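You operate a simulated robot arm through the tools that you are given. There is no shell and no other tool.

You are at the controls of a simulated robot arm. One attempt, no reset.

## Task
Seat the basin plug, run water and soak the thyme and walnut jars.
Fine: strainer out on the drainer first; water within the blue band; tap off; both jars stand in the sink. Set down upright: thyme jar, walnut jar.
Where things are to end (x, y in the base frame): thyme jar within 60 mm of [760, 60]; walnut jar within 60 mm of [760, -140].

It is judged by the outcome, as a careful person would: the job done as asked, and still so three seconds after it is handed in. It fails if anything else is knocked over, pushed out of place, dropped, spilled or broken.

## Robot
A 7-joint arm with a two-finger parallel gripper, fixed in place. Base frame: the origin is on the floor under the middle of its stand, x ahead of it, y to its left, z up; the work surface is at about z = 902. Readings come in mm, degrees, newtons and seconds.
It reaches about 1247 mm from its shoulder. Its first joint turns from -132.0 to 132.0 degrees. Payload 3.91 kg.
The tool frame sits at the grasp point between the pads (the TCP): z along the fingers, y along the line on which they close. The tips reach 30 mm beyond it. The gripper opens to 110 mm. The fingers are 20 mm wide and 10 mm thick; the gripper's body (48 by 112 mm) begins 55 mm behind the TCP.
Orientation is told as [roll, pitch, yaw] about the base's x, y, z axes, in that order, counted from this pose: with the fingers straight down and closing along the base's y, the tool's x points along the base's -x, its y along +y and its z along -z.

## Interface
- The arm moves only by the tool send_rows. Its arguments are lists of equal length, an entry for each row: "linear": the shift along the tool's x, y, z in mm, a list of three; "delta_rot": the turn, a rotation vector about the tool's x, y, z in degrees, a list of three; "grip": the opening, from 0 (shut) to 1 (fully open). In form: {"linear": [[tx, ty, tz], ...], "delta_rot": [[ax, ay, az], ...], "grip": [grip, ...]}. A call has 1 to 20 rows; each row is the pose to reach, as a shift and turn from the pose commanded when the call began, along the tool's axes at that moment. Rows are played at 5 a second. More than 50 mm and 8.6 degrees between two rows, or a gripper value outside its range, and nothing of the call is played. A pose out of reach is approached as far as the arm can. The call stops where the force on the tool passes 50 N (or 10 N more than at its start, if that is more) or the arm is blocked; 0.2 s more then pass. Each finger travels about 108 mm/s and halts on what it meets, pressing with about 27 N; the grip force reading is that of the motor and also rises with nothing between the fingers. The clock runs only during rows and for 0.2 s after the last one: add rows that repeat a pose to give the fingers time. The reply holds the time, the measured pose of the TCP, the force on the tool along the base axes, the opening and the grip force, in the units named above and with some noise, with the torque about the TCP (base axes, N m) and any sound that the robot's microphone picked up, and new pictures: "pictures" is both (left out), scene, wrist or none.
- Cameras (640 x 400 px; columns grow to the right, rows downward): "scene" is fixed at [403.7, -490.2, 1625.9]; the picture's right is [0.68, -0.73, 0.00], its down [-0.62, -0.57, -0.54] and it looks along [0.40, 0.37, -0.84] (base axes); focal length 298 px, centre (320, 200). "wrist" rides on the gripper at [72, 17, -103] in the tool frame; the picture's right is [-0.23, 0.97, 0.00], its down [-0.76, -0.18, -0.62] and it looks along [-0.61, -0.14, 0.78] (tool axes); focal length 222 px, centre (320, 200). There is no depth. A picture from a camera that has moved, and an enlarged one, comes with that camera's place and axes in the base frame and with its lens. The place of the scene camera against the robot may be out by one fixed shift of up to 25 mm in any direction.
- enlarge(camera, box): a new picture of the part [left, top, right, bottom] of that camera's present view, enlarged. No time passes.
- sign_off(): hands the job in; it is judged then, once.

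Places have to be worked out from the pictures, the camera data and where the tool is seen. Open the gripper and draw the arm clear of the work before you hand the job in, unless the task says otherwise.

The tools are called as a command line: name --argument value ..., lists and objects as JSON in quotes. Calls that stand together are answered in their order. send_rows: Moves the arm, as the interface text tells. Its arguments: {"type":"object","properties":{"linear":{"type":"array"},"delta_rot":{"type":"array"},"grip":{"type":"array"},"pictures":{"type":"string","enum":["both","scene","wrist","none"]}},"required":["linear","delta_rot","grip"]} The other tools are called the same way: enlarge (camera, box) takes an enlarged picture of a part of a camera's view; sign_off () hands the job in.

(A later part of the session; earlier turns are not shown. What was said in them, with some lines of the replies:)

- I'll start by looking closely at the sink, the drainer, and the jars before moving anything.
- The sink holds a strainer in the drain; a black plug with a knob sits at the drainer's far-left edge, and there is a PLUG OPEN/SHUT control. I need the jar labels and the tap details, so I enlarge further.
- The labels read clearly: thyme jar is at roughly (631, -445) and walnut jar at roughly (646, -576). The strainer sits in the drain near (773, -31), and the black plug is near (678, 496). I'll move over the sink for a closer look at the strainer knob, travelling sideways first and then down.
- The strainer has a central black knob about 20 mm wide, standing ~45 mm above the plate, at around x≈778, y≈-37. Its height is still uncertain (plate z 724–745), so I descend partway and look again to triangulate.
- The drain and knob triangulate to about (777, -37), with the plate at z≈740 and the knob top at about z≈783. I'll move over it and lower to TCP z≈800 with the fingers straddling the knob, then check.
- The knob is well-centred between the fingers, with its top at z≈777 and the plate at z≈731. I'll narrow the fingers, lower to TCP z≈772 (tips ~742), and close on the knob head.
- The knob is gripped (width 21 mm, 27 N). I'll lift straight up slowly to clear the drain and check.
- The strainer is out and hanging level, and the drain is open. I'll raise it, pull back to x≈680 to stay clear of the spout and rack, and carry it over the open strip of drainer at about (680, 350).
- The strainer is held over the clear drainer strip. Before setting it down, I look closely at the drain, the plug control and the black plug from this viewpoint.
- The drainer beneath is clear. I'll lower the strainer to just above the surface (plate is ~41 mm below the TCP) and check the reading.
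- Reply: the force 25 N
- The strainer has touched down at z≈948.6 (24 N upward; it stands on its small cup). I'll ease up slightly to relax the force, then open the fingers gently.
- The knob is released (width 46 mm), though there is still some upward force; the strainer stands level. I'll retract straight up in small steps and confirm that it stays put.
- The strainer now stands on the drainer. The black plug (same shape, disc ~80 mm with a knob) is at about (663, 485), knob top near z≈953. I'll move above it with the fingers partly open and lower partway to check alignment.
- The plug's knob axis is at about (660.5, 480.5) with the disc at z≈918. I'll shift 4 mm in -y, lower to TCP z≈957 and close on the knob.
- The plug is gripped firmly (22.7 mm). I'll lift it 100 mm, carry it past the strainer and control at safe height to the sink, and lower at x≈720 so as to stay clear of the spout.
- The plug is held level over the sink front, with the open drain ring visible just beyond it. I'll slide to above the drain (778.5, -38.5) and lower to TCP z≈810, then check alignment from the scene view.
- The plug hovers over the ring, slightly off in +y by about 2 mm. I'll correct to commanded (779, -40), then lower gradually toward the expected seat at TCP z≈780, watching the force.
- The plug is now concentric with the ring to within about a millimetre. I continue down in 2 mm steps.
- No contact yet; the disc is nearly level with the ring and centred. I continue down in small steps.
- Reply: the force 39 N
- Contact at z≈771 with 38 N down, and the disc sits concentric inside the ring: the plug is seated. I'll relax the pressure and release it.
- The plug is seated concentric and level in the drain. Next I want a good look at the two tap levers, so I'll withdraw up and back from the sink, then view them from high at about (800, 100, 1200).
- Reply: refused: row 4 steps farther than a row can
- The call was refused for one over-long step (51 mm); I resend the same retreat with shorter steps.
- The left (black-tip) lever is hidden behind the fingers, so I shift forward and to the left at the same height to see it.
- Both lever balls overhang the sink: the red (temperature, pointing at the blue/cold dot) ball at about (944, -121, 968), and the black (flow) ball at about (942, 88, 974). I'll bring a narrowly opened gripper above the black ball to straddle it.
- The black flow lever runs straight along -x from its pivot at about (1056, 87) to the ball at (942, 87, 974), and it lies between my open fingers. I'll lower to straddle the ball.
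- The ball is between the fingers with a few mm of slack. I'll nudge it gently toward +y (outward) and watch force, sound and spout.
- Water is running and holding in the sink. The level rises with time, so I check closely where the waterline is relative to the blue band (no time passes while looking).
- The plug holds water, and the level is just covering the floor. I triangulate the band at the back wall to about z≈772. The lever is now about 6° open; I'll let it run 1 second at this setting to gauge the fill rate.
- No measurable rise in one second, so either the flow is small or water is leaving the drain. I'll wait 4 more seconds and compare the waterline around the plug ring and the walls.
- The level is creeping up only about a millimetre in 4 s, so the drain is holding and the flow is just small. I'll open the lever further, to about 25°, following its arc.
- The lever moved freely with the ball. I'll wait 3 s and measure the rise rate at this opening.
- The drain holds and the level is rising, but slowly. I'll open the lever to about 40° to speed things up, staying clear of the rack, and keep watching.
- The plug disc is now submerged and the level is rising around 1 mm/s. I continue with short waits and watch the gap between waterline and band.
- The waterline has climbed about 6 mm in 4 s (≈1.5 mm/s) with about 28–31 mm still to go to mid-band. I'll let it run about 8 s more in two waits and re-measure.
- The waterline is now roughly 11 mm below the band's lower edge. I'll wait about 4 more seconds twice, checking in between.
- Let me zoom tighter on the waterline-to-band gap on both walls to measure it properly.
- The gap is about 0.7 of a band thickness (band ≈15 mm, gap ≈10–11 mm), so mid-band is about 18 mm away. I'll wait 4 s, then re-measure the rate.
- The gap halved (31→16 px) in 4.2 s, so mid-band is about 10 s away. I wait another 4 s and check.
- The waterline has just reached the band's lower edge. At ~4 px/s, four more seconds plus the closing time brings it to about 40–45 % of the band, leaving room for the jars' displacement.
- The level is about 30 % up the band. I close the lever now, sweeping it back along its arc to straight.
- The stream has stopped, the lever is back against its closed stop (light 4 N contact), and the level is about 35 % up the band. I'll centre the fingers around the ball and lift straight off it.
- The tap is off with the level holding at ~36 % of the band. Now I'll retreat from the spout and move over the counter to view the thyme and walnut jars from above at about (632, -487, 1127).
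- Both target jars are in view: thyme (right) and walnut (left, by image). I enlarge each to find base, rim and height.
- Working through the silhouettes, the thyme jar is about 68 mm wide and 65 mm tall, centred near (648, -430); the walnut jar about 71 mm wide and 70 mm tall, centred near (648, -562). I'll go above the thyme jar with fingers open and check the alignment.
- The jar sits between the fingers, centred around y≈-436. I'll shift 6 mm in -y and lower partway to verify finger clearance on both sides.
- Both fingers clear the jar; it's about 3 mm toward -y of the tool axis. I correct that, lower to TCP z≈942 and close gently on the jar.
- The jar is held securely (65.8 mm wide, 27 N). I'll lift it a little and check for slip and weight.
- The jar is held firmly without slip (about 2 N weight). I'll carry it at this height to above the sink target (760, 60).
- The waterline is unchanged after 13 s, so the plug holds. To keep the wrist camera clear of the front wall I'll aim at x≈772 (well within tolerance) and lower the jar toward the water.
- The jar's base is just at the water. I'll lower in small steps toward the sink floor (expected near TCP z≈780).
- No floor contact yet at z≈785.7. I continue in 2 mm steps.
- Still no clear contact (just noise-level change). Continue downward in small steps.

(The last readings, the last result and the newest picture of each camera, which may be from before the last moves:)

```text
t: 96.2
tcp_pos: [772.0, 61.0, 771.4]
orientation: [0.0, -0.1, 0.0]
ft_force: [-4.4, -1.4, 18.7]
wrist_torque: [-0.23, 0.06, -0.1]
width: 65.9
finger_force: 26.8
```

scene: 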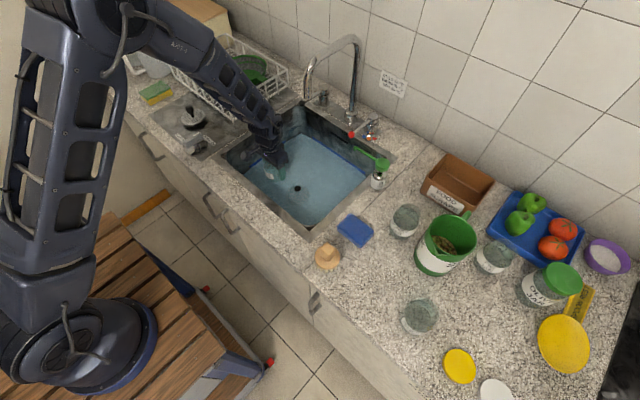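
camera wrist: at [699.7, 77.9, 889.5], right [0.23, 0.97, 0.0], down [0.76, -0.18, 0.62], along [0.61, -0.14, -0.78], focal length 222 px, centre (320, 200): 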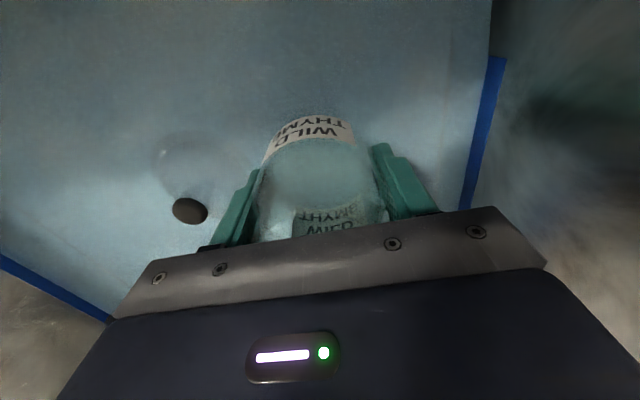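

Contact with the sink floor (19 N) at z≈771. I'll ease up a millimetre to relax, open the fingers slowly and check the jar stays upright.

send_rows --linear '[[0, 0, -0.8], [0, 0, -0.8], [0, 0, -0.8], [0, 0, -0.8], [0, 0, -0.8], [0, 0, -0.8]]' --delta_rot '[[0, 0, 0], [0, 0, 0], [0, 0, 0], [0, 0, 0], [0, 0, 0], [0, 0, 0]]' --grip '[0.58, 0.62, 0.68, 0.74, 0.8, 0.8]'

enlarge --camera "wrist" --box '[200, 60, 440, 220]'

enlarge --camera "scene" --box '[220, 110, 340, 220]'

```text
t: 97.6
tcp_pos: [771.0, 60.8, 772.0]
orientation: [0.0, 0.0, 0.0]
ft_force: [-0.2, -0.2, 0.1]
wrist_torque: [0.0, 0.0, 0.0]
width: 87.9
finger_force: 0.1
camera wrist: at [699.5, 78.6, 875.6], right [0.23, 0.97, 0.0], down [0.76, -0.18, 0.62], along [0.61, -0.14, -0.78], focal length 222 px, centre (320, 200)
```

scene: 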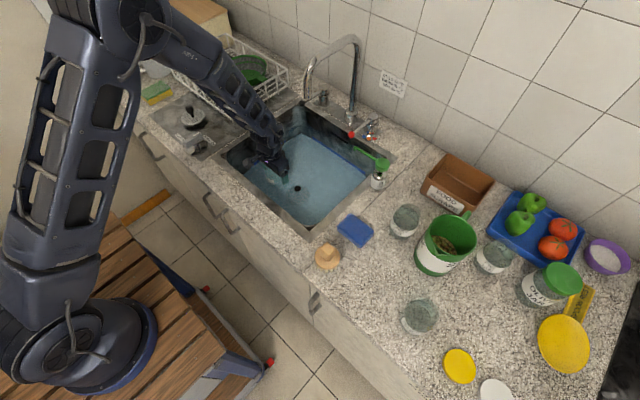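
wrist: 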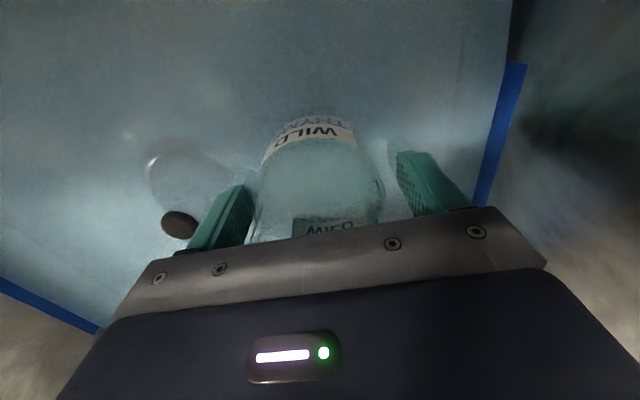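

```text
2.50 times, centred on (320, 140) of wrist
camera zoom: at [699.5, 78.6, 875.6], right [0.23, 0.97, 0.0], down [0.76, -0.18, 0.62], along [0.61, -0.14, -0.78], focal length 555 px, centre (320, 350)
```

zoom: 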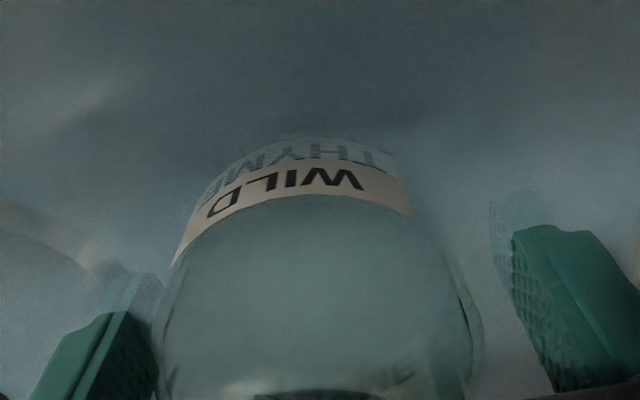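

```text
3.64 times, centred on (280, 165) of scene
camera zoom: at [403.7, -490.2, 1625.9], right [0.68, -0.73, 0.0], down [-0.62, -0.57, -0.54], along [0.4, 0.37, -0.84], focal length 1083 px, centre (466, 327)
```

zoom: 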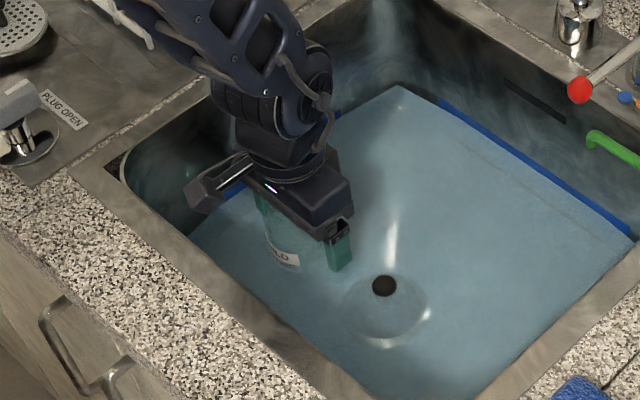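

The jar stands upright, free of the fingers (88 mm open vs 66 mm jar). I'll lift the gripper straight up and check the jar and water level.

send_rows --linear '[[0, 0, -10], [0, 0, -30], [0, 0, -60], [0, 0, -100], [0, 0, -140], [0, 0, -180], [5, 0, -220], [12, 0, -260], [12, 0, -298], [12, 0, -298]]' --delta_rot '[[0, 0, 0], [0, 0, 0], [0, 0, 0], [0, 0, 0], [0, 0, 0], [0, 0, 0], [0, 0, 0], [0, 0, 0], [0, 0, 0], [0, 0, 0]]' --grip '[0.8, 0.8, 0.8, 0.8, 0.9, 0.9, 0.9, 0.9, 0.9, 0.9]'

enlarge --camera "scene" --box '[220, 110, 340, 220]'

enlarge --camera "scene" --box '[330, 150, 350, 165]'

enlarge --camera "wrist" --box '[200, 40, 440, 220]'

```text
t: 99.8
tcp_pos: [759.0, 59.3, 1067.9]
orientation: [0.0, 0.0, 0.0]
ft_force: [0.3, 0.1, 0.5]
wrist_torque: [-0.01, -0.02, 0.01]
width: 99.1
finger_force: 0.1
camera wrist: at [686.6, 76.9, 1173.3], right [0.23, 0.97, 0.0], down [0.76, -0.18, 0.62], along [0.61, -0.14, -0.78], focal length 222 px, centre (320, 200)
```

scene: 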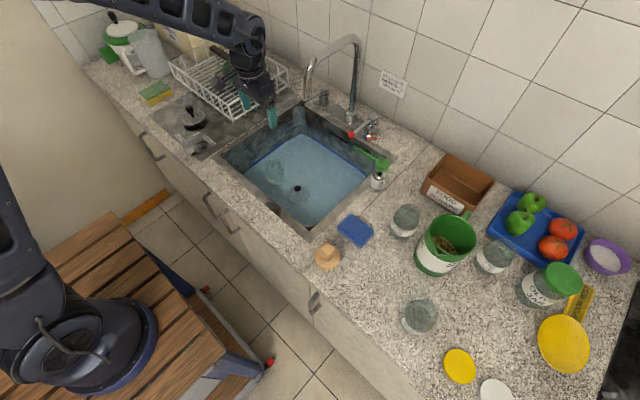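
wrist: 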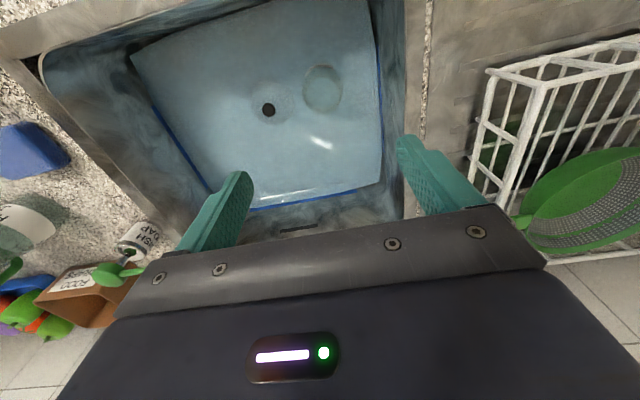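

```text
3.64 times, centred on (280, 165) of scene
camera zoom: at [403.7, -490.2, 1625.9], right [0.68, -0.73, 0.0], down [-0.62, -0.57, -0.54], along [0.4, 0.37, -0.84], focal length 1083 px, centre (466, 327)
```

zoom: 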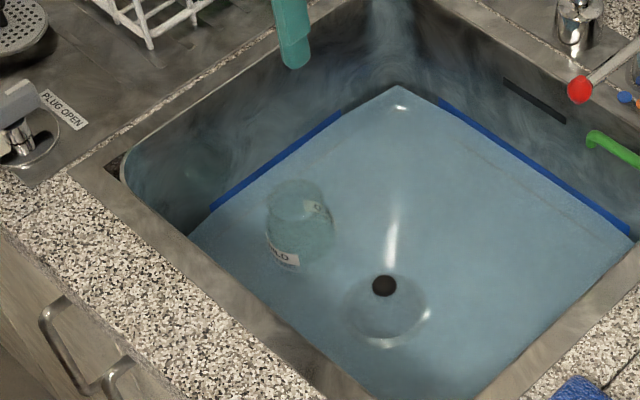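

```text
16.00 times, centred on (340, 158) of scene
camera zoom: at [403.7, -490.2, 1625.9], right [0.68, -0.73, 0.0], down [-0.62, -0.57, -0.54], along [0.4, 0.37, -0.84], focal length 4766 px, centre (0, 880)
```

zoom: 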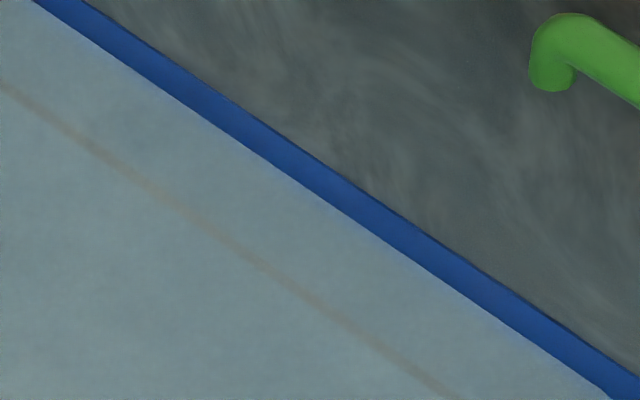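

```text
2.22 times, centred on (320, 130) of wrist
camera zoom: at [686.6, 76.9, 1173.3], right [0.23, 0.97, 0.0], down [0.76, -0.18, 0.62], along [0.61, -0.14, -0.78], focal length 494 px, centre (320, 356)
```

zoom: 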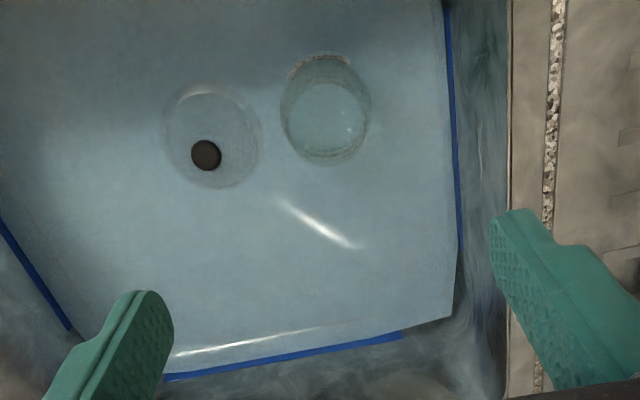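

The thyme jar stands upright in the sink and the water level is unchanged at ~36 % of the band. Next I return to the counter, above the walnut jar at about (646, -562).

send_rows --linear '[[35, -5, 0], [75, -20, 0], [105, -50, 0], [114, -93, 0], [114, -138, 0], [114, -183, 0], [114, -228, 0], [114, -273, 0], [114, -318, 0], [114, -363, 0], [114, -408, 0], [114, -453, 0], [114, -498, 0], [114, -543, 0], [114, -585, 15], [114, -612, 30], [114, -622, 40], [114, -622, 40]]' --delta_rot '[[0, 0, 0], [0, 0, 0], [0, 0, 0], [0, 0, 0], [0, 0, 0], [0, 0, 0], [0, 0, 0], [0, 0, 0], [0, 0, 0], [0, 0, 0], [0, 0, 0], [0, 0, 0], [0, 0, 0], [0, 0, 0], [0, 0, 0], [0, 0, 0], [0, 0, 0], [0, 0, 0]]' --grip '[0.9, 0.9, 0.9, 0.9, 0.9, 0.9, 0.9, 0.9, 0.9, 0.9, 0.9, 0.9, 0.9, 0.9, 0.9, 0.9, 0.9, 0.9]'

enlarge --camera "wrist" --box '[200, 40, 440, 220]'

enlarge --camera "scene" --box '[370, 250, 480, 350]'

```text
t: 103.6
tcp_pos: [645.8, -561.2, 1029.8]
orientation: [0.1, 0.0, 0.0]
ft_force: [0.9, -0.3, -1.1]
wrist_torque: [-0.01, -0.02, 0.01]
width: 99.0
finger_force: 0.1
camera wrist: at [573.1, -543.5, 1134.2], right [0.23, 0.97, 0.0], down [0.76, -0.18, 0.62], along [0.61, -0.14, -0.78], focal length 222 px, centre (320, 200)
```

scene: 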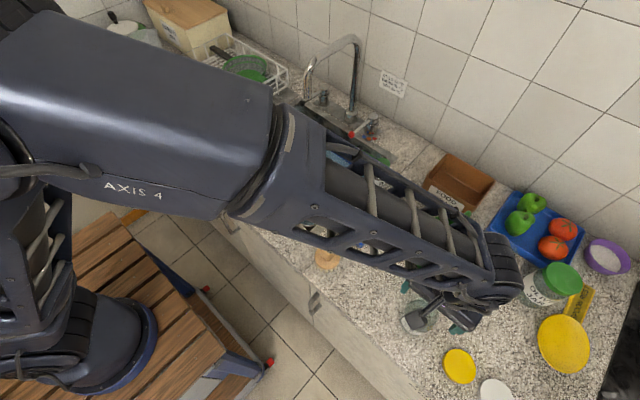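
wrist: 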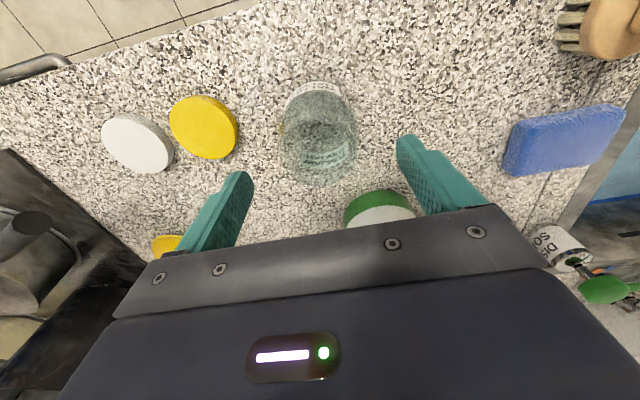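

```text
2.22 times, centred on (320, 130) of wrist
camera zoom: at [573.1, -543.5, 1134.2], right [0.23, 0.97, 0.0], down [0.76, -0.18, 0.62], along [0.61, -0.14, -0.78], focal length 494 px, centre (320, 356)
```

zoom: 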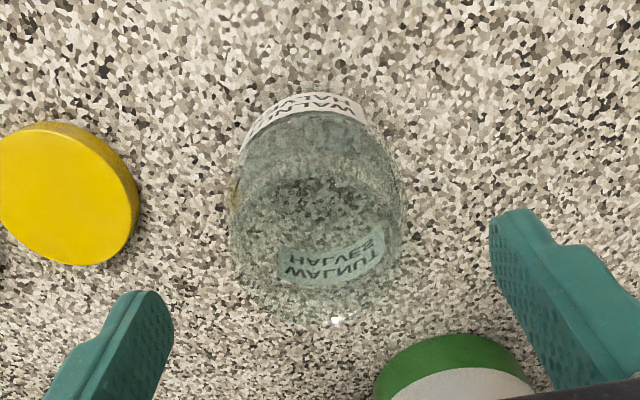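

```text
4.00 times, centred on (425, 300) of scene
camera zoom: at [403.7, -490.2, 1625.9], right [0.68, -0.73, 0.0], down [-0.62, -0.57, -0.54], along [0.4, 0.37, -0.84], focal length 1192 px, centre (-100, -200)
```

zoom: 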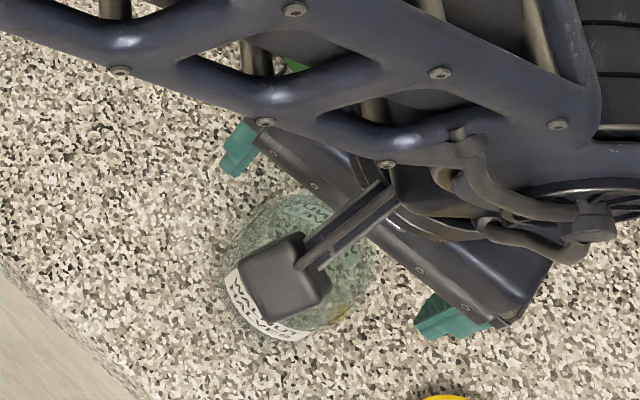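

The walnut jar is aligned within about 2 mm of the tool axis, and the yellow lid's edge (y≈-644) clears the outer finger. I'll lower to TCP z≈942 and close on it.

send_rows --linear '[[0, -1.5, 20], [0, -1.5, 45], [0, -1.5, 70], [0, -1.5, 88], [0, -1.5, 88], [0, -1.5, 88], [0, -1.5, 88], [0, -1.5, 88], [0, -1.5, 88]]' --delta_rot '[[0, 0, 0], [0, 0, 0], [0, 0, 0], [0, 0, 0], [0, 0, 0], [0, 0, 0], [0, 0, 0], [0, 0, 0], [0, 0, 0]]' --grip '[0.9, 0.9, 0.9, 0.9, 0.8, 0.7, 0.6, 0.5, 0.5]'

enlarge --camera "wrist" --box '[200, 60, 440, 220]'

enlarge --camera "scene" --box '[370, 250, 480, 350]'

```text
t: 105.6
tcp_pos: [645.2, -562.3, 940.3]
orientation: [0.0, -0.1, 0.1]
ft_force: [0.7, -0.5, -0.8]
wrist_torque: [0.02, -0.04, 0.01]
width: 65.7
finger_force: 26.9
camera wrist: at [572.5, -544.6, 1046.0], right [0.23, 0.97, 0.0], down [0.76, -0.18, 0.62], along [0.61, -0.14, -0.78], focal length 222 px, centre (320, 200)
```

scene: 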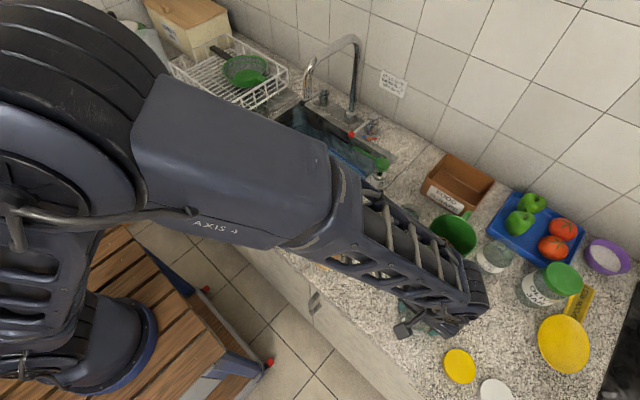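
wrist: 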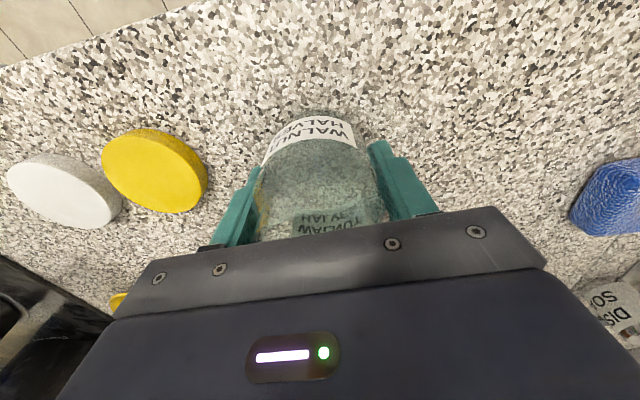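

```text
2.50 times, centred on (320, 140) of wrist
camera zoom: at [572.5, -544.6, 1046.0], right [0.23, 0.97, 0.0], down [0.76, -0.18, 0.62], along [0.61, -0.14, -0.78], focal length 555 px, centre (320, 350)
```

zoom: 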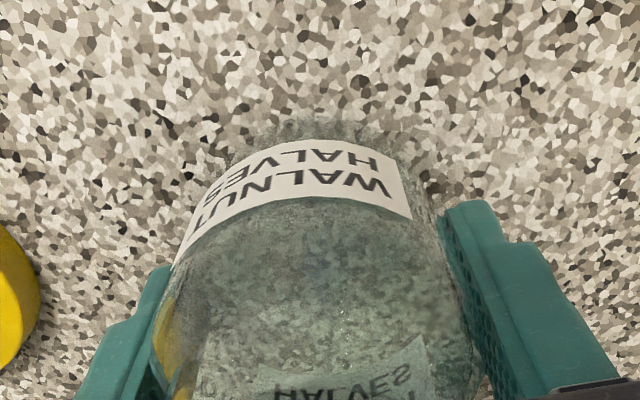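

```text
4.00 times, centred on (425, 300) of scene
camera zoom: at [403.7, -490.2, 1625.9], right [0.68, -0.73, 0.0], down [-0.62, -0.57, -0.54], along [0.4, 0.37, -0.84], focal length 1192 px, centre (-100, -200)
```

zoom: 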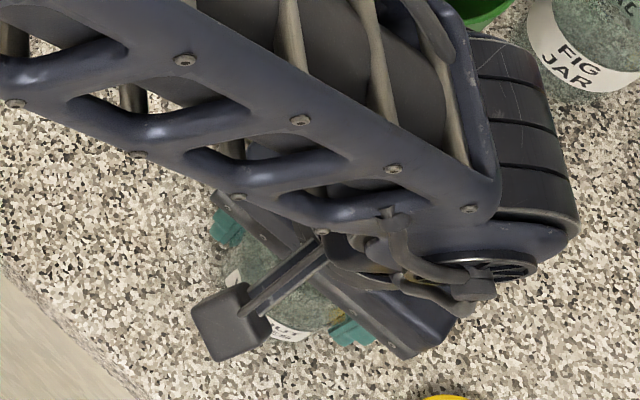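

The walnut jar is gripped (65.7 mm, 27 N). I'll lift straight up to z≈1070 and verify before carrying.

send_rows --linear '[[0, 0, -5], [0, 0, -15], [0, 0, -35], [0, 0, -70], [0, 0, -105], [0, 0, -128], [0, 0, -128]]' --delta_rot '[[0, 0, 0], [0, 0, 0], [0, 0, 0], [0, 0, 0], [0, 0, 0], [0, 0, 0], [0, 0, 0]]' --grip '[0.5, 0.5, 0.5, 0.5, 0.5, 0.5, 0.5]' --pictures "wrist"

```text
t: 107.2
tcp_pos: [643.8, -563.8, 1071.3]
orientation: [-0.1, 0.0, 0.0]
ft_force: [-0.2, -0.9, -1.9]
wrist_torque: [-0.01, 0.0, -0.03]
width: 65.6
finger_force: 26.8
camera wrist: at [571.9, -546.8, 1174.9], right [0.23, 0.97, 0.0], down [0.76, -0.18, 0.62], along [0.61, -0.14, -0.78], focal length 222 px, centre (320, 200)
```

wrist: 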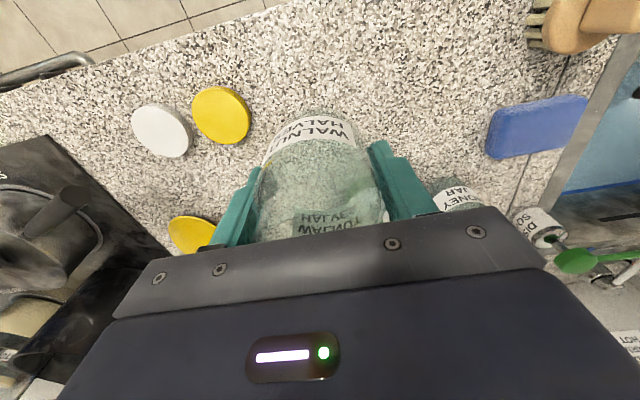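

The walnut jar is lifted and secure. I'll carry it to above (772, -140) over the sink.

send_rows --linear '[[0, 40, 0], [0, 85, 0], [0, 130, 0], [0, 175, 0], [0, 220, 0], [0, 265, 0], [0, 310, 0], [-15, 350, 0], [-45, 383, 0], [-80, 408, 0], [-112, 420, 0], [-126, 423.5, 0], [-126, 423.5, 0]]' --delta_rot '[[0, 0, 0], [0, 0, 0], [0, 0, 0], [0, 0, 0], [0, 0, 0], [0, 0, 0], [0, 0, 0], [0, 0, 0], [0, 0, 0], [0, 0, 0], [0, 0, 0], [0, 0, 0], [0, 0, 0]]' --grip '[0.5, 0.5, 0.5, 0.5, 0.5, 0.5, 0.5, 0.5, 0.5, 0.5, 0.5, 0.5, 0.5]'

enlarge --camera "scene" --box '[220, 60, 420, 240]'

```text
t: 110.0
tcp_pos: [770.0, -137.1, 1068.8]
orientation: [0.1, -0.1, 0.0]
ft_force: [0.6, -1.0, -2.1]
wrist_torque: [-0.02, -0.03, 0.05]
width: 65.9
finger_force: 27.3
camera wrist: at [698.1, -119.8, 1172.1], right [0.23, 0.97, 0.0], down [0.76, -0.18, 0.62], along [0.61, -0.14, -0.78], focal length 222 px, centre (320, 200)
```

scene: 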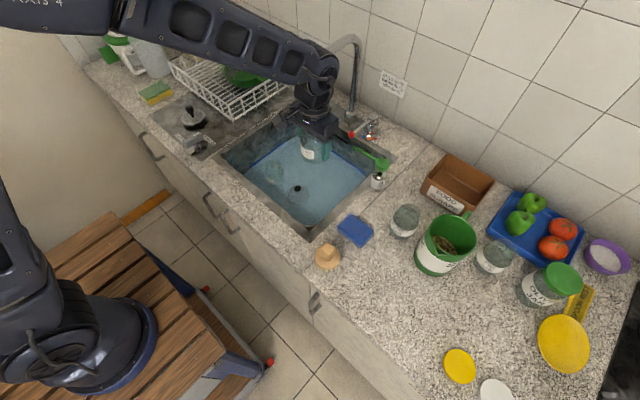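
wrist: 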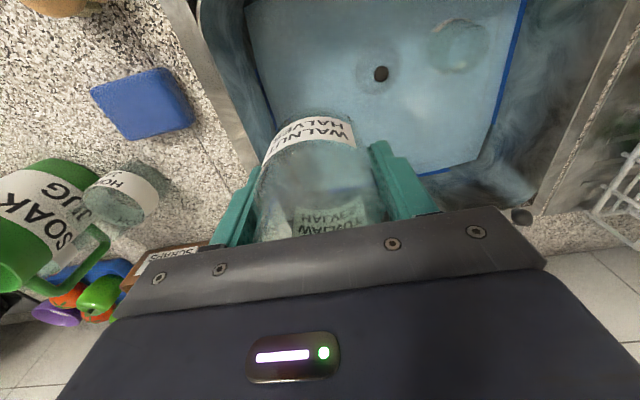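

```text
2.22 times, centred on (320, 150) of scene
camera zoom: at [403.7, -490.2, 1625.9], right [0.68, -0.73, 0.0], down [-0.62, -0.57, -0.54], along [0.4, 0.37, -0.84], focal length 662 px, centre (320, 311)
```

zoom: 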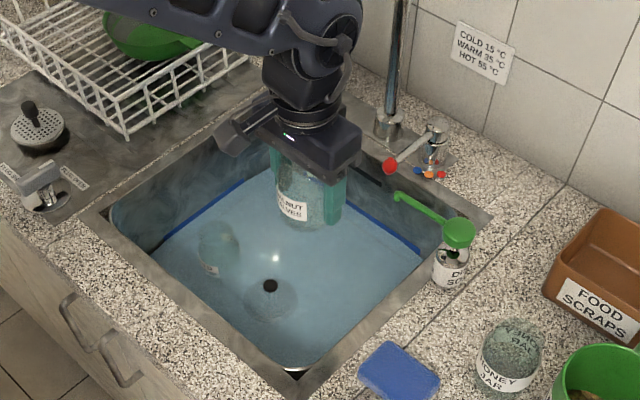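

Path is clear: the forearm leans back away from the spout, and the jar hangs level over (771, -138). I lower it toward the water.

send_rows --linear '[[0, 0, 35], [0, 0, 75], [0, 0, 115], [0, 0, 155], [0, 0, 195], [0, 0, 230], [0, 0, 255], [0, 0, 270], [0, 0, 270]]' --delta_rot '[[0, 0, 0], [0, 0, 0], [0, 0, 0], [0, 0, 0], [0, 0, 0], [0, 0, 0], [0, 0, 0], [0, 0, 0], [0, 0, 0]]' --grip '[0.5, 0.5, 0.5, 0.5, 0.5, 0.5, 0.5, 0.5, 0.5]'

enlarge --camera "scene" --box '[220, 60, 420, 240]'

```text
t: 112.0
tcp_pos: [771.6, -140.1, 800.1]
orientation: [0.0, 0.1, 0.0]
ft_force: [-0.5, -0.8, -1.2]
wrist_torque: [0.01, 0.05, 0.0]
width: 65.4
finger_force: 27.1
camera wrist: at [699.9, -121.9, 904.1], right [0.23, 0.97, 0.0], down [0.76, -0.18, 0.62], along [0.61, -0.14, -0.78], focal length 222 px, centre (320, 200)
```

scene: 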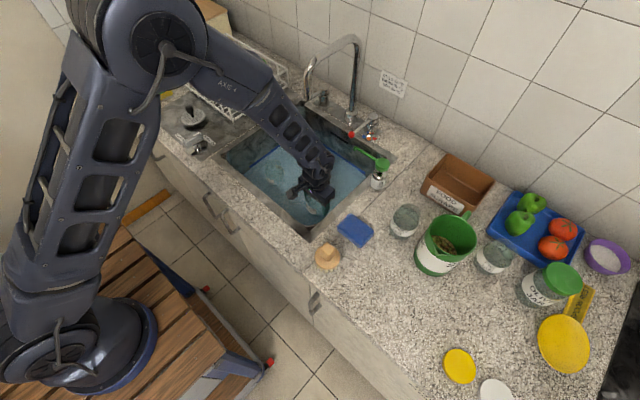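
wrist: 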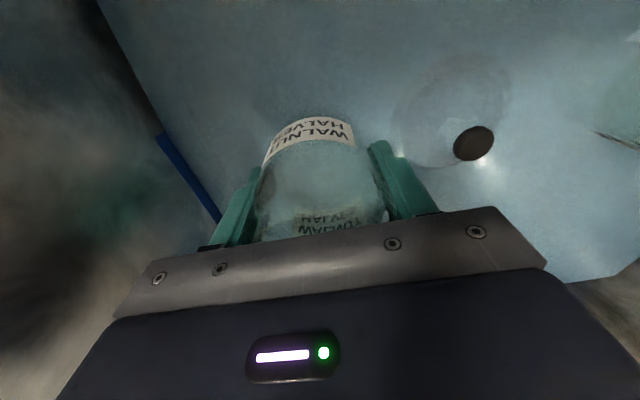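

```text
2.22 times, centred on (320, 150) of scene
camera zoom: at [403.7, -490.2, 1625.9], right [0.68, -0.73, 0.0], down [-0.62, -0.57, -0.54], along [0.4, 0.37, -0.84], focal length 662 px, centre (320, 311)
```

zoom: 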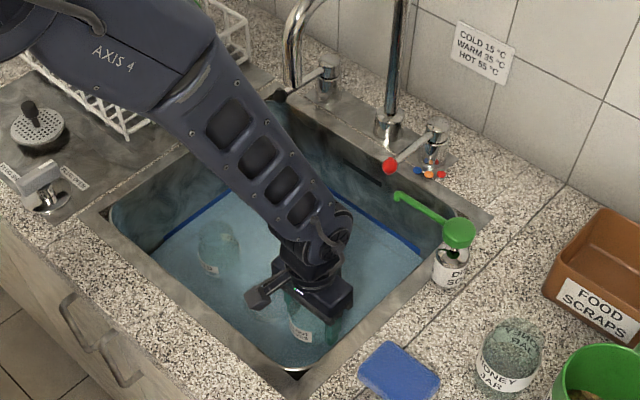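

The jar's base is entering the water at (771.6, -140). I lower to just above the floor, then feel for contact.

send_rows --linear '[[0, 0, 6], [0, 0, 12], [0, 0, 18], [0, 0, 22], [0, 0, 24], [0, 0, 25.5], [0, 0, 27], [0, 0, 27]]' --delta_rot '[[0, 0, 0], [0, 0, 0], [0, 0, 0], [0, 0, 0], [0, 0, 0], [0, 0, 0], [0, 0, 0], [0, 0, 0]]' --grip '[0.5, 0.5, 0.5, 0.5, 0.5, 0.5, 0.5, 0.5]' --pictures "none"

```text
t: 113.8
tcp_pos: [771.8, -140.2, 773.3]
orientation: [0.1, 0.0, 0.0]
ft_force: [0.4, 1.0, -1.5]
wrist_torque: [0.02, -0.04, -0.02]
width: 65.7
finger_force: 27.1
```

No contact yet at z≈773; I take the last few millimetres in 1 mm steps.

send_rows --linear '[[0, 0, 1], [0, 0, 2], [0, 0, 2.5], [0, 0, 2.5]]' --delta_rot '[[0, 0, 0], [0, 0, 0], [0, 0, 0], [0, 0, 0]]' --grip '[0.5, 0.5, 0.5, 0.5]' --pictures "none"

```text
t: 114.8
tcp_pos: [771.8, -139.3, 772.2]
orientation: [0.0, -0.2, 0.0]
ft_force: [1.9, -3.9, 17.5]
wrist_torque: [0.01, 0.08, -0.02]
width: 65.5
finger_force: 27.4
```

The walnut jar has touched the floor (17 N). I ease off slightly and open the fingers slowly.

send_rows --linear '[[0, 0, -0.8], [0, 0, -0.8], [0, 0, -0.8], [0, 0, -0.8], [0, 0, -0.8], [0, 0, -0.8]]' --delta_rot '[[0, 0, 0], [0, 0, 0], [0, 0, 0], [0, 0, 0], [0, 0, 0], [0, 0, 0]]' --grip '[0.58, 0.62, 0.68, 0.74, 0.8, 0.8]'

enlarge --camera "wrist" --box '[200, 60, 440, 220]'

```text
t: 116.2
tcp_pos: [771.6, -140.4, 772.2]
orientation: [0.0, 0.0, 0.0]
ft_force: [-0.3, 0.0, -0.1]
wrist_torque: [0.03, 0.02, -0.02]
width: 87.7
finger_force: 0.0
camera wrist: at [698.7, -121.8, 875.9], right [0.23, 0.97, 0.0], down [0.76, -0.18, 0.62], along [0.61, -0.14, -0.78], focal length 222 px, centre (320, 200)
```

scene: 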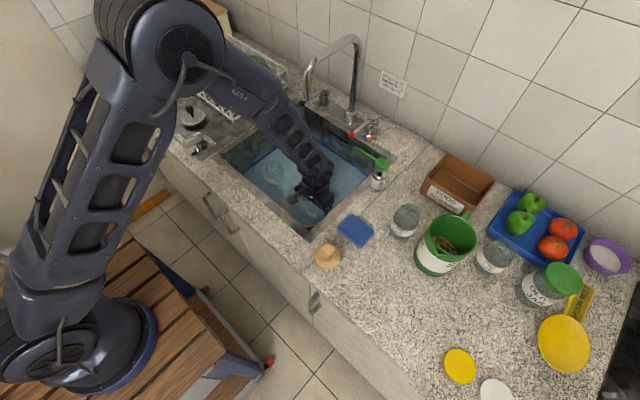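
wrist: 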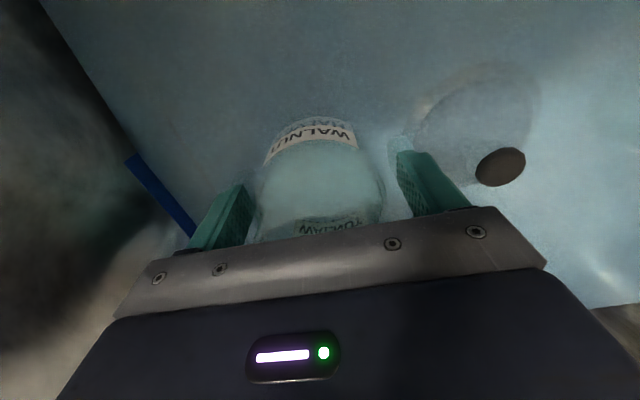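

```text
2.50 times, centred on (320, 140) of wrist
camera zoom: at [698.7, -121.8, 875.9], right [0.23, 0.97, 0.0], down [0.76, -0.18, 0.62], along [0.61, -0.14, -0.78], focal length 555 px, centre (320, 350)
```

zoom: 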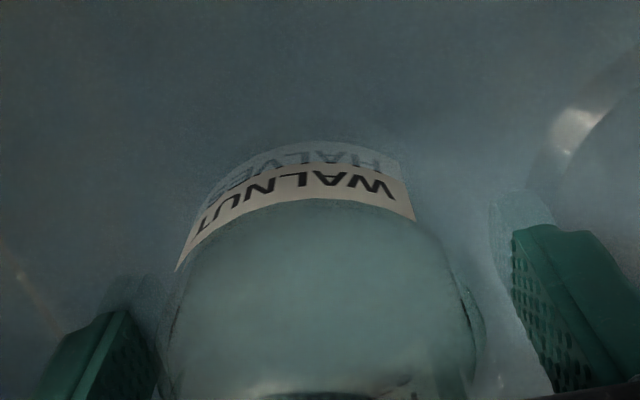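

The walnut jar stands free between the open fingers. I lift straight up, then draw back from the sink and inspect everything.

send_rows --linear '[[0, 0, -10], [0, 0, -30], [0, 0, -60], [0, 0, -100], [0, 0, -140], [0, 0, -180], [0, 0, -220], [10, 0, -260], [30, 0, -300], [60, 0, -335], [95, 0, -355], [130, 0, -360], [130, 0, -360]]' --delta_rot '[[0, 0, 0], [0, 0, 0], [0, 0, 0], [0, 0, 0], [0, 0, 0], [0, 0, 0], [0, 0, 0], [0, 0, 0], [0, 0, 0], [0, 0, 0], [0, 0, 0], [0, 0, 0], [0, 0, 0]]' --grip '[0.8, 0.8, 0.8, 0.8, 0.8, 0.8, 0.8, 0.8, 0.8, 0.8, 0.8, 0.8, 0.8]'

enlarge --camera "wrist" --box '[200, 40, 520, 240]'

enlarge --camera "scene" --box '[200, 80, 400, 240]'

enlarge --camera "scene" --box '[330, 150, 350, 165]'

```text
t: 119.0
tcp_pos: [640.8, -142.6, 1132.0]
orientation: [0.0, -0.1, 0.0]
ft_force: [0.3, -0.6, -0.5]
wrist_torque: [-0.02, -0.01, -0.01]
width: 88.0
finger_force: 0.1
camera wrist: at [568.5, -123.4, 1235.8], right [0.23, 0.97, 0.0], down [0.76, -0.18, 0.62], along [0.61, -0.14, -0.78], focal length 222 px, centre (320, 200)
```

scene: 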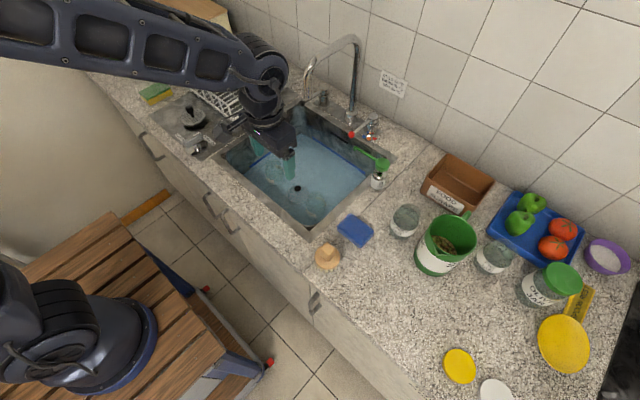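
wrist: 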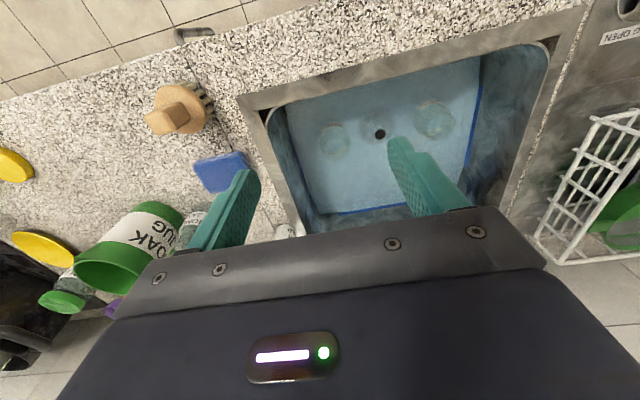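

```text
2.00 times, centred on (360, 140) of wrist
camera zoom: at [568.5, -123.4, 1235.8], right [0.23, 0.97, 0.0], down [0.76, -0.18, 0.62], along [0.61, -0.14, -0.78], focal length 444 px, centre (240, 320)
```

zoom: 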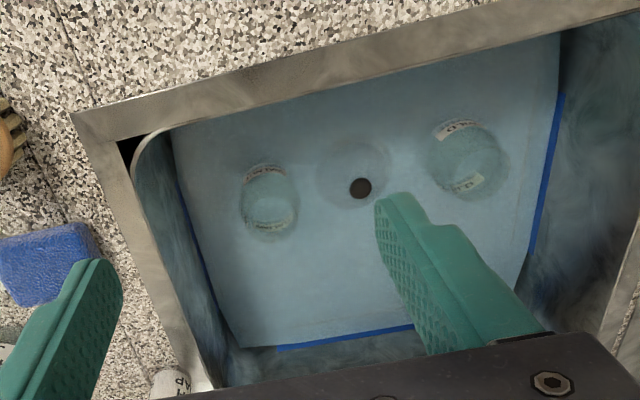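

```text
2.50 times, centred on (300, 160) of scene
camera zoom: at [403.7, -490.2, 1625.9], right [0.68, -0.73, 0.0], down [-0.62, -0.57, -0.54], along [0.4, 0.37, -0.84], focal length 745 px, centre (370, 300)
```

zoom: 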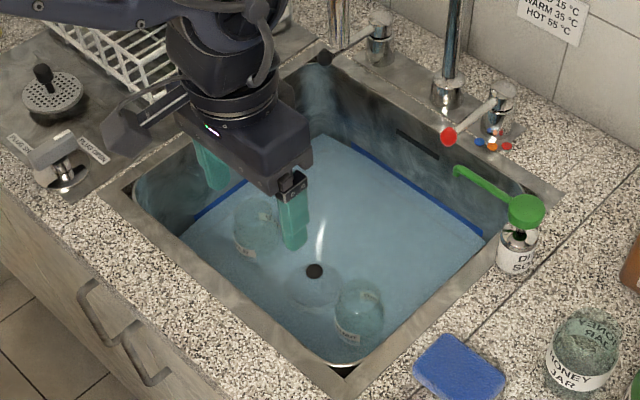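

```text
16.00 times, centred on (340, 158) of scene
camera zoom: at [403.7, -490.2, 1625.9], right [0.68, -0.73, 0.0], down [-0.62, -0.57, -0.54], along [0.4, 0.37, -0.84], focal length 4766 px, centre (0, 880)
```

zoom: 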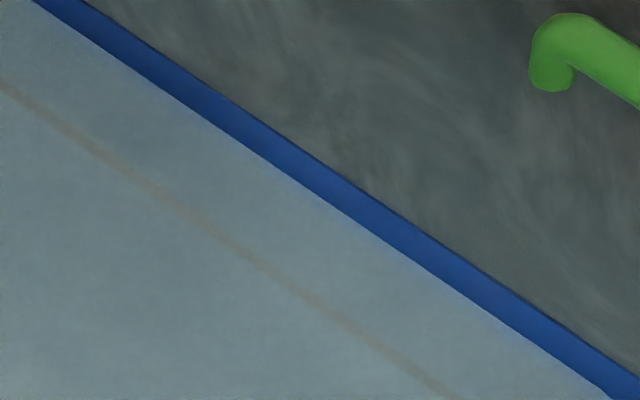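

Both jars stand upright in the sink, the plug is seated, the tap is off, and the level has been steady for over 40 s. I'll open the gripper fully and draw the arm back clear of the counter.

send_rows --linear '[[30, 30, -10], [60, 60, -20], [90, 90, -30], [110, 120, -40], [120, 140, -50], [120, 140, -50]]' --delta_rot '[[0, 0, 0], [0, 0, 0], [0, 0, 0], [0, 0, 0], [0, 0, 0], [0, 0, 0]]' --grip '[0.9, 1, 1, 1, 1, 1]'

enlarge --camera "scene" --box '[80, 40, 400, 240]'

enlarge --camera "scene" --box '[250, 140, 350, 230]'

enlarge --camera "scene" --box '[320, 140, 640, 400]'

enlarge --camera "scene" --box '[330, 150, 350, 165]'

```text
t: 120.4
tcp_pos: [521.4, 0.3, 1181.7]
orientation: [0.0, 0.0, 0.0]
ft_force: [0.0, 0.0, -0.3]
wrist_torque: [0.0, 0.02, 0.0]
width: 110.1
finger_force: 0.1
camera wrist: at [449.1, 17.3, 1286.1], right [0.23, 0.97, 0.0], down [0.76, -0.18, 0.62], along [0.61, -0.14, -0.78], focal length 222 px, centre (320, 200)
```

scene: 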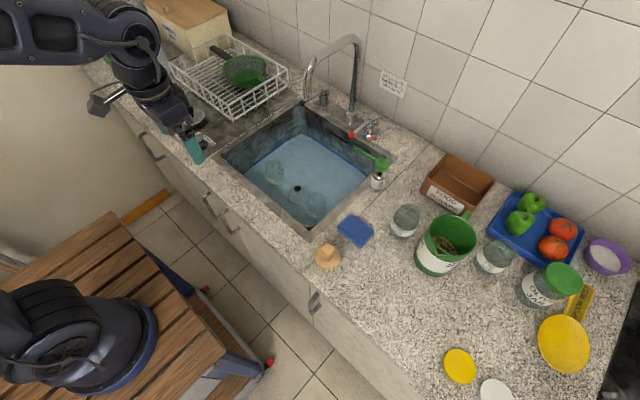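
wrist: 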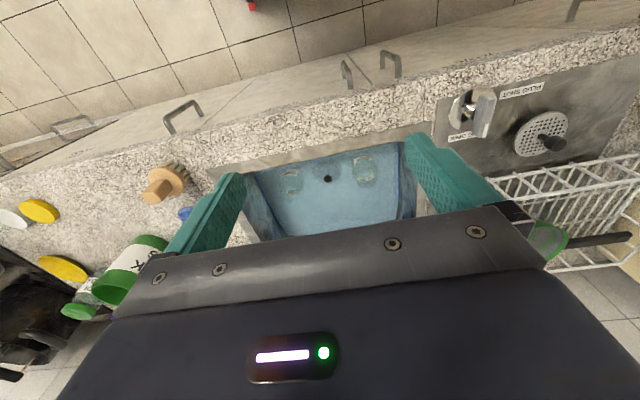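

```text
2.00 times, centred on (240, 140) of scene
camera zoom: at [403.7, -490.2, 1625.9], right [0.68, -0.73, 0.0], down [-0.62, -0.57, -0.54], along [0.4, 0.37, -0.84], focal length 596 px, centre (480, 320)
```

zoom: 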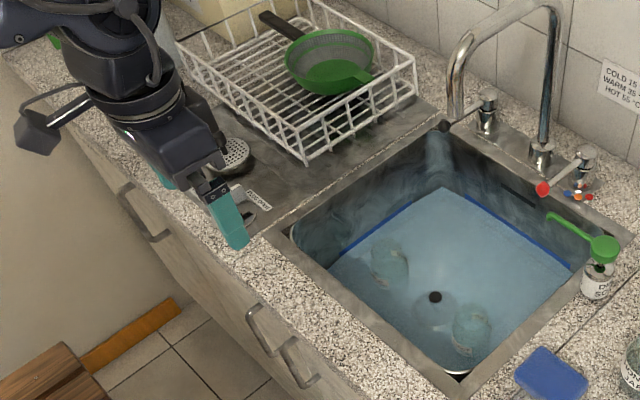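

```text
4.44 times, centred on (300, 185) of scene
camera zoom: at [403.7, -490.2, 1625.9], right [0.68, -0.73, 0.0], down [-0.62, -0.57, -0.54], along [0.4, 0.37, -0.84], focal length 1324 px, centre (409, 267)
```

zoom: 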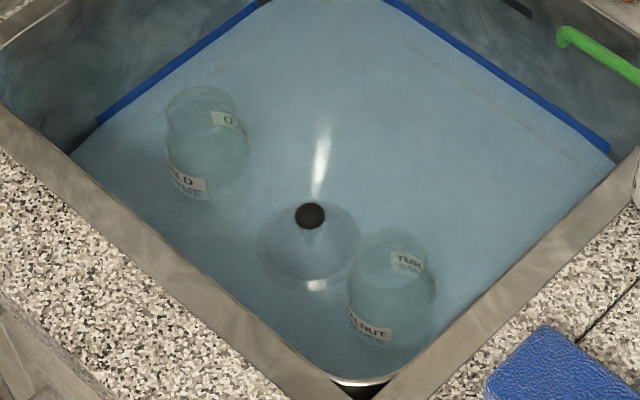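

```text
1.54 times, centred on (480, 270) of scene
camera zoom: at [403.7, -490.2, 1625.9], right [0.68, -0.73, 0.0], down [-0.62, -0.57, -0.54], along [0.4, 0.37, -0.84], focal length 458 px, centre (74, 92)
```

zoom: 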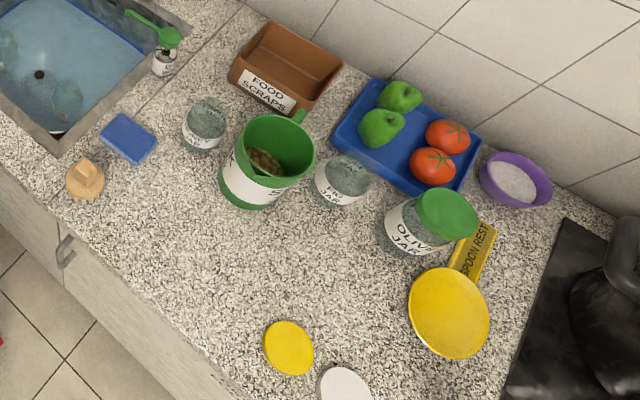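

```text
16.00 times, centred on (340, 158) of scene
camera zoom: at [403.7, -490.2, 1625.9], right [0.68, -0.73, 0.0], down [-0.62, -0.57, -0.54], along [0.4, 0.37, -0.84], focal length 4766 px, centre (0, 880)
```

zoom: 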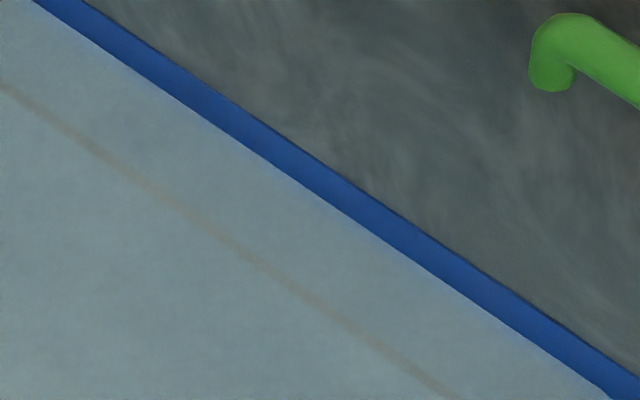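

Final check: the strainer is upright on the drainer and the plug is seated. The tap is off and the water has held steady inside the blue band for over 40 s. Both jars stand upright near (771, 60) and (771, -140), nothing else has moved, and the arm is clear. I left the PLUG OPEN/SHUT control alone, since the basin holds water without it. Handing in.

sign_off

```text
The job is handed in.
```

The job is handed in: the basin is plugged and filled to the blue band, and both jars are soaking in the sink. I haven't seen the judge's result.

- **Strainer:** I lifted it out first, and it stands upright on the drainer.
- **Plug:** the black plug is seated in the drain, and the water level did not drop in the roughly 45 seconds between shutting the tap and hand-in.
- **Water:** it sits about a third of the way up the blue band. The tap is off, with the flow lever back at its closed stop.
- **Thyme jar:** standing upright at about (771, 61), roughly 11 mm from its target.
- **Walnut jar:** standing upright at about (772, -140), roughly 12 mm from its target.
- **Everything else:** nothing else looks moved in the last pictures. The gripper is open and the arm is clear of the counter.

I left the PLUG OPEN/SHUT control at OPEN because the basin held water without it. I also left the temperature lever on cold, since no temperature was asked for.
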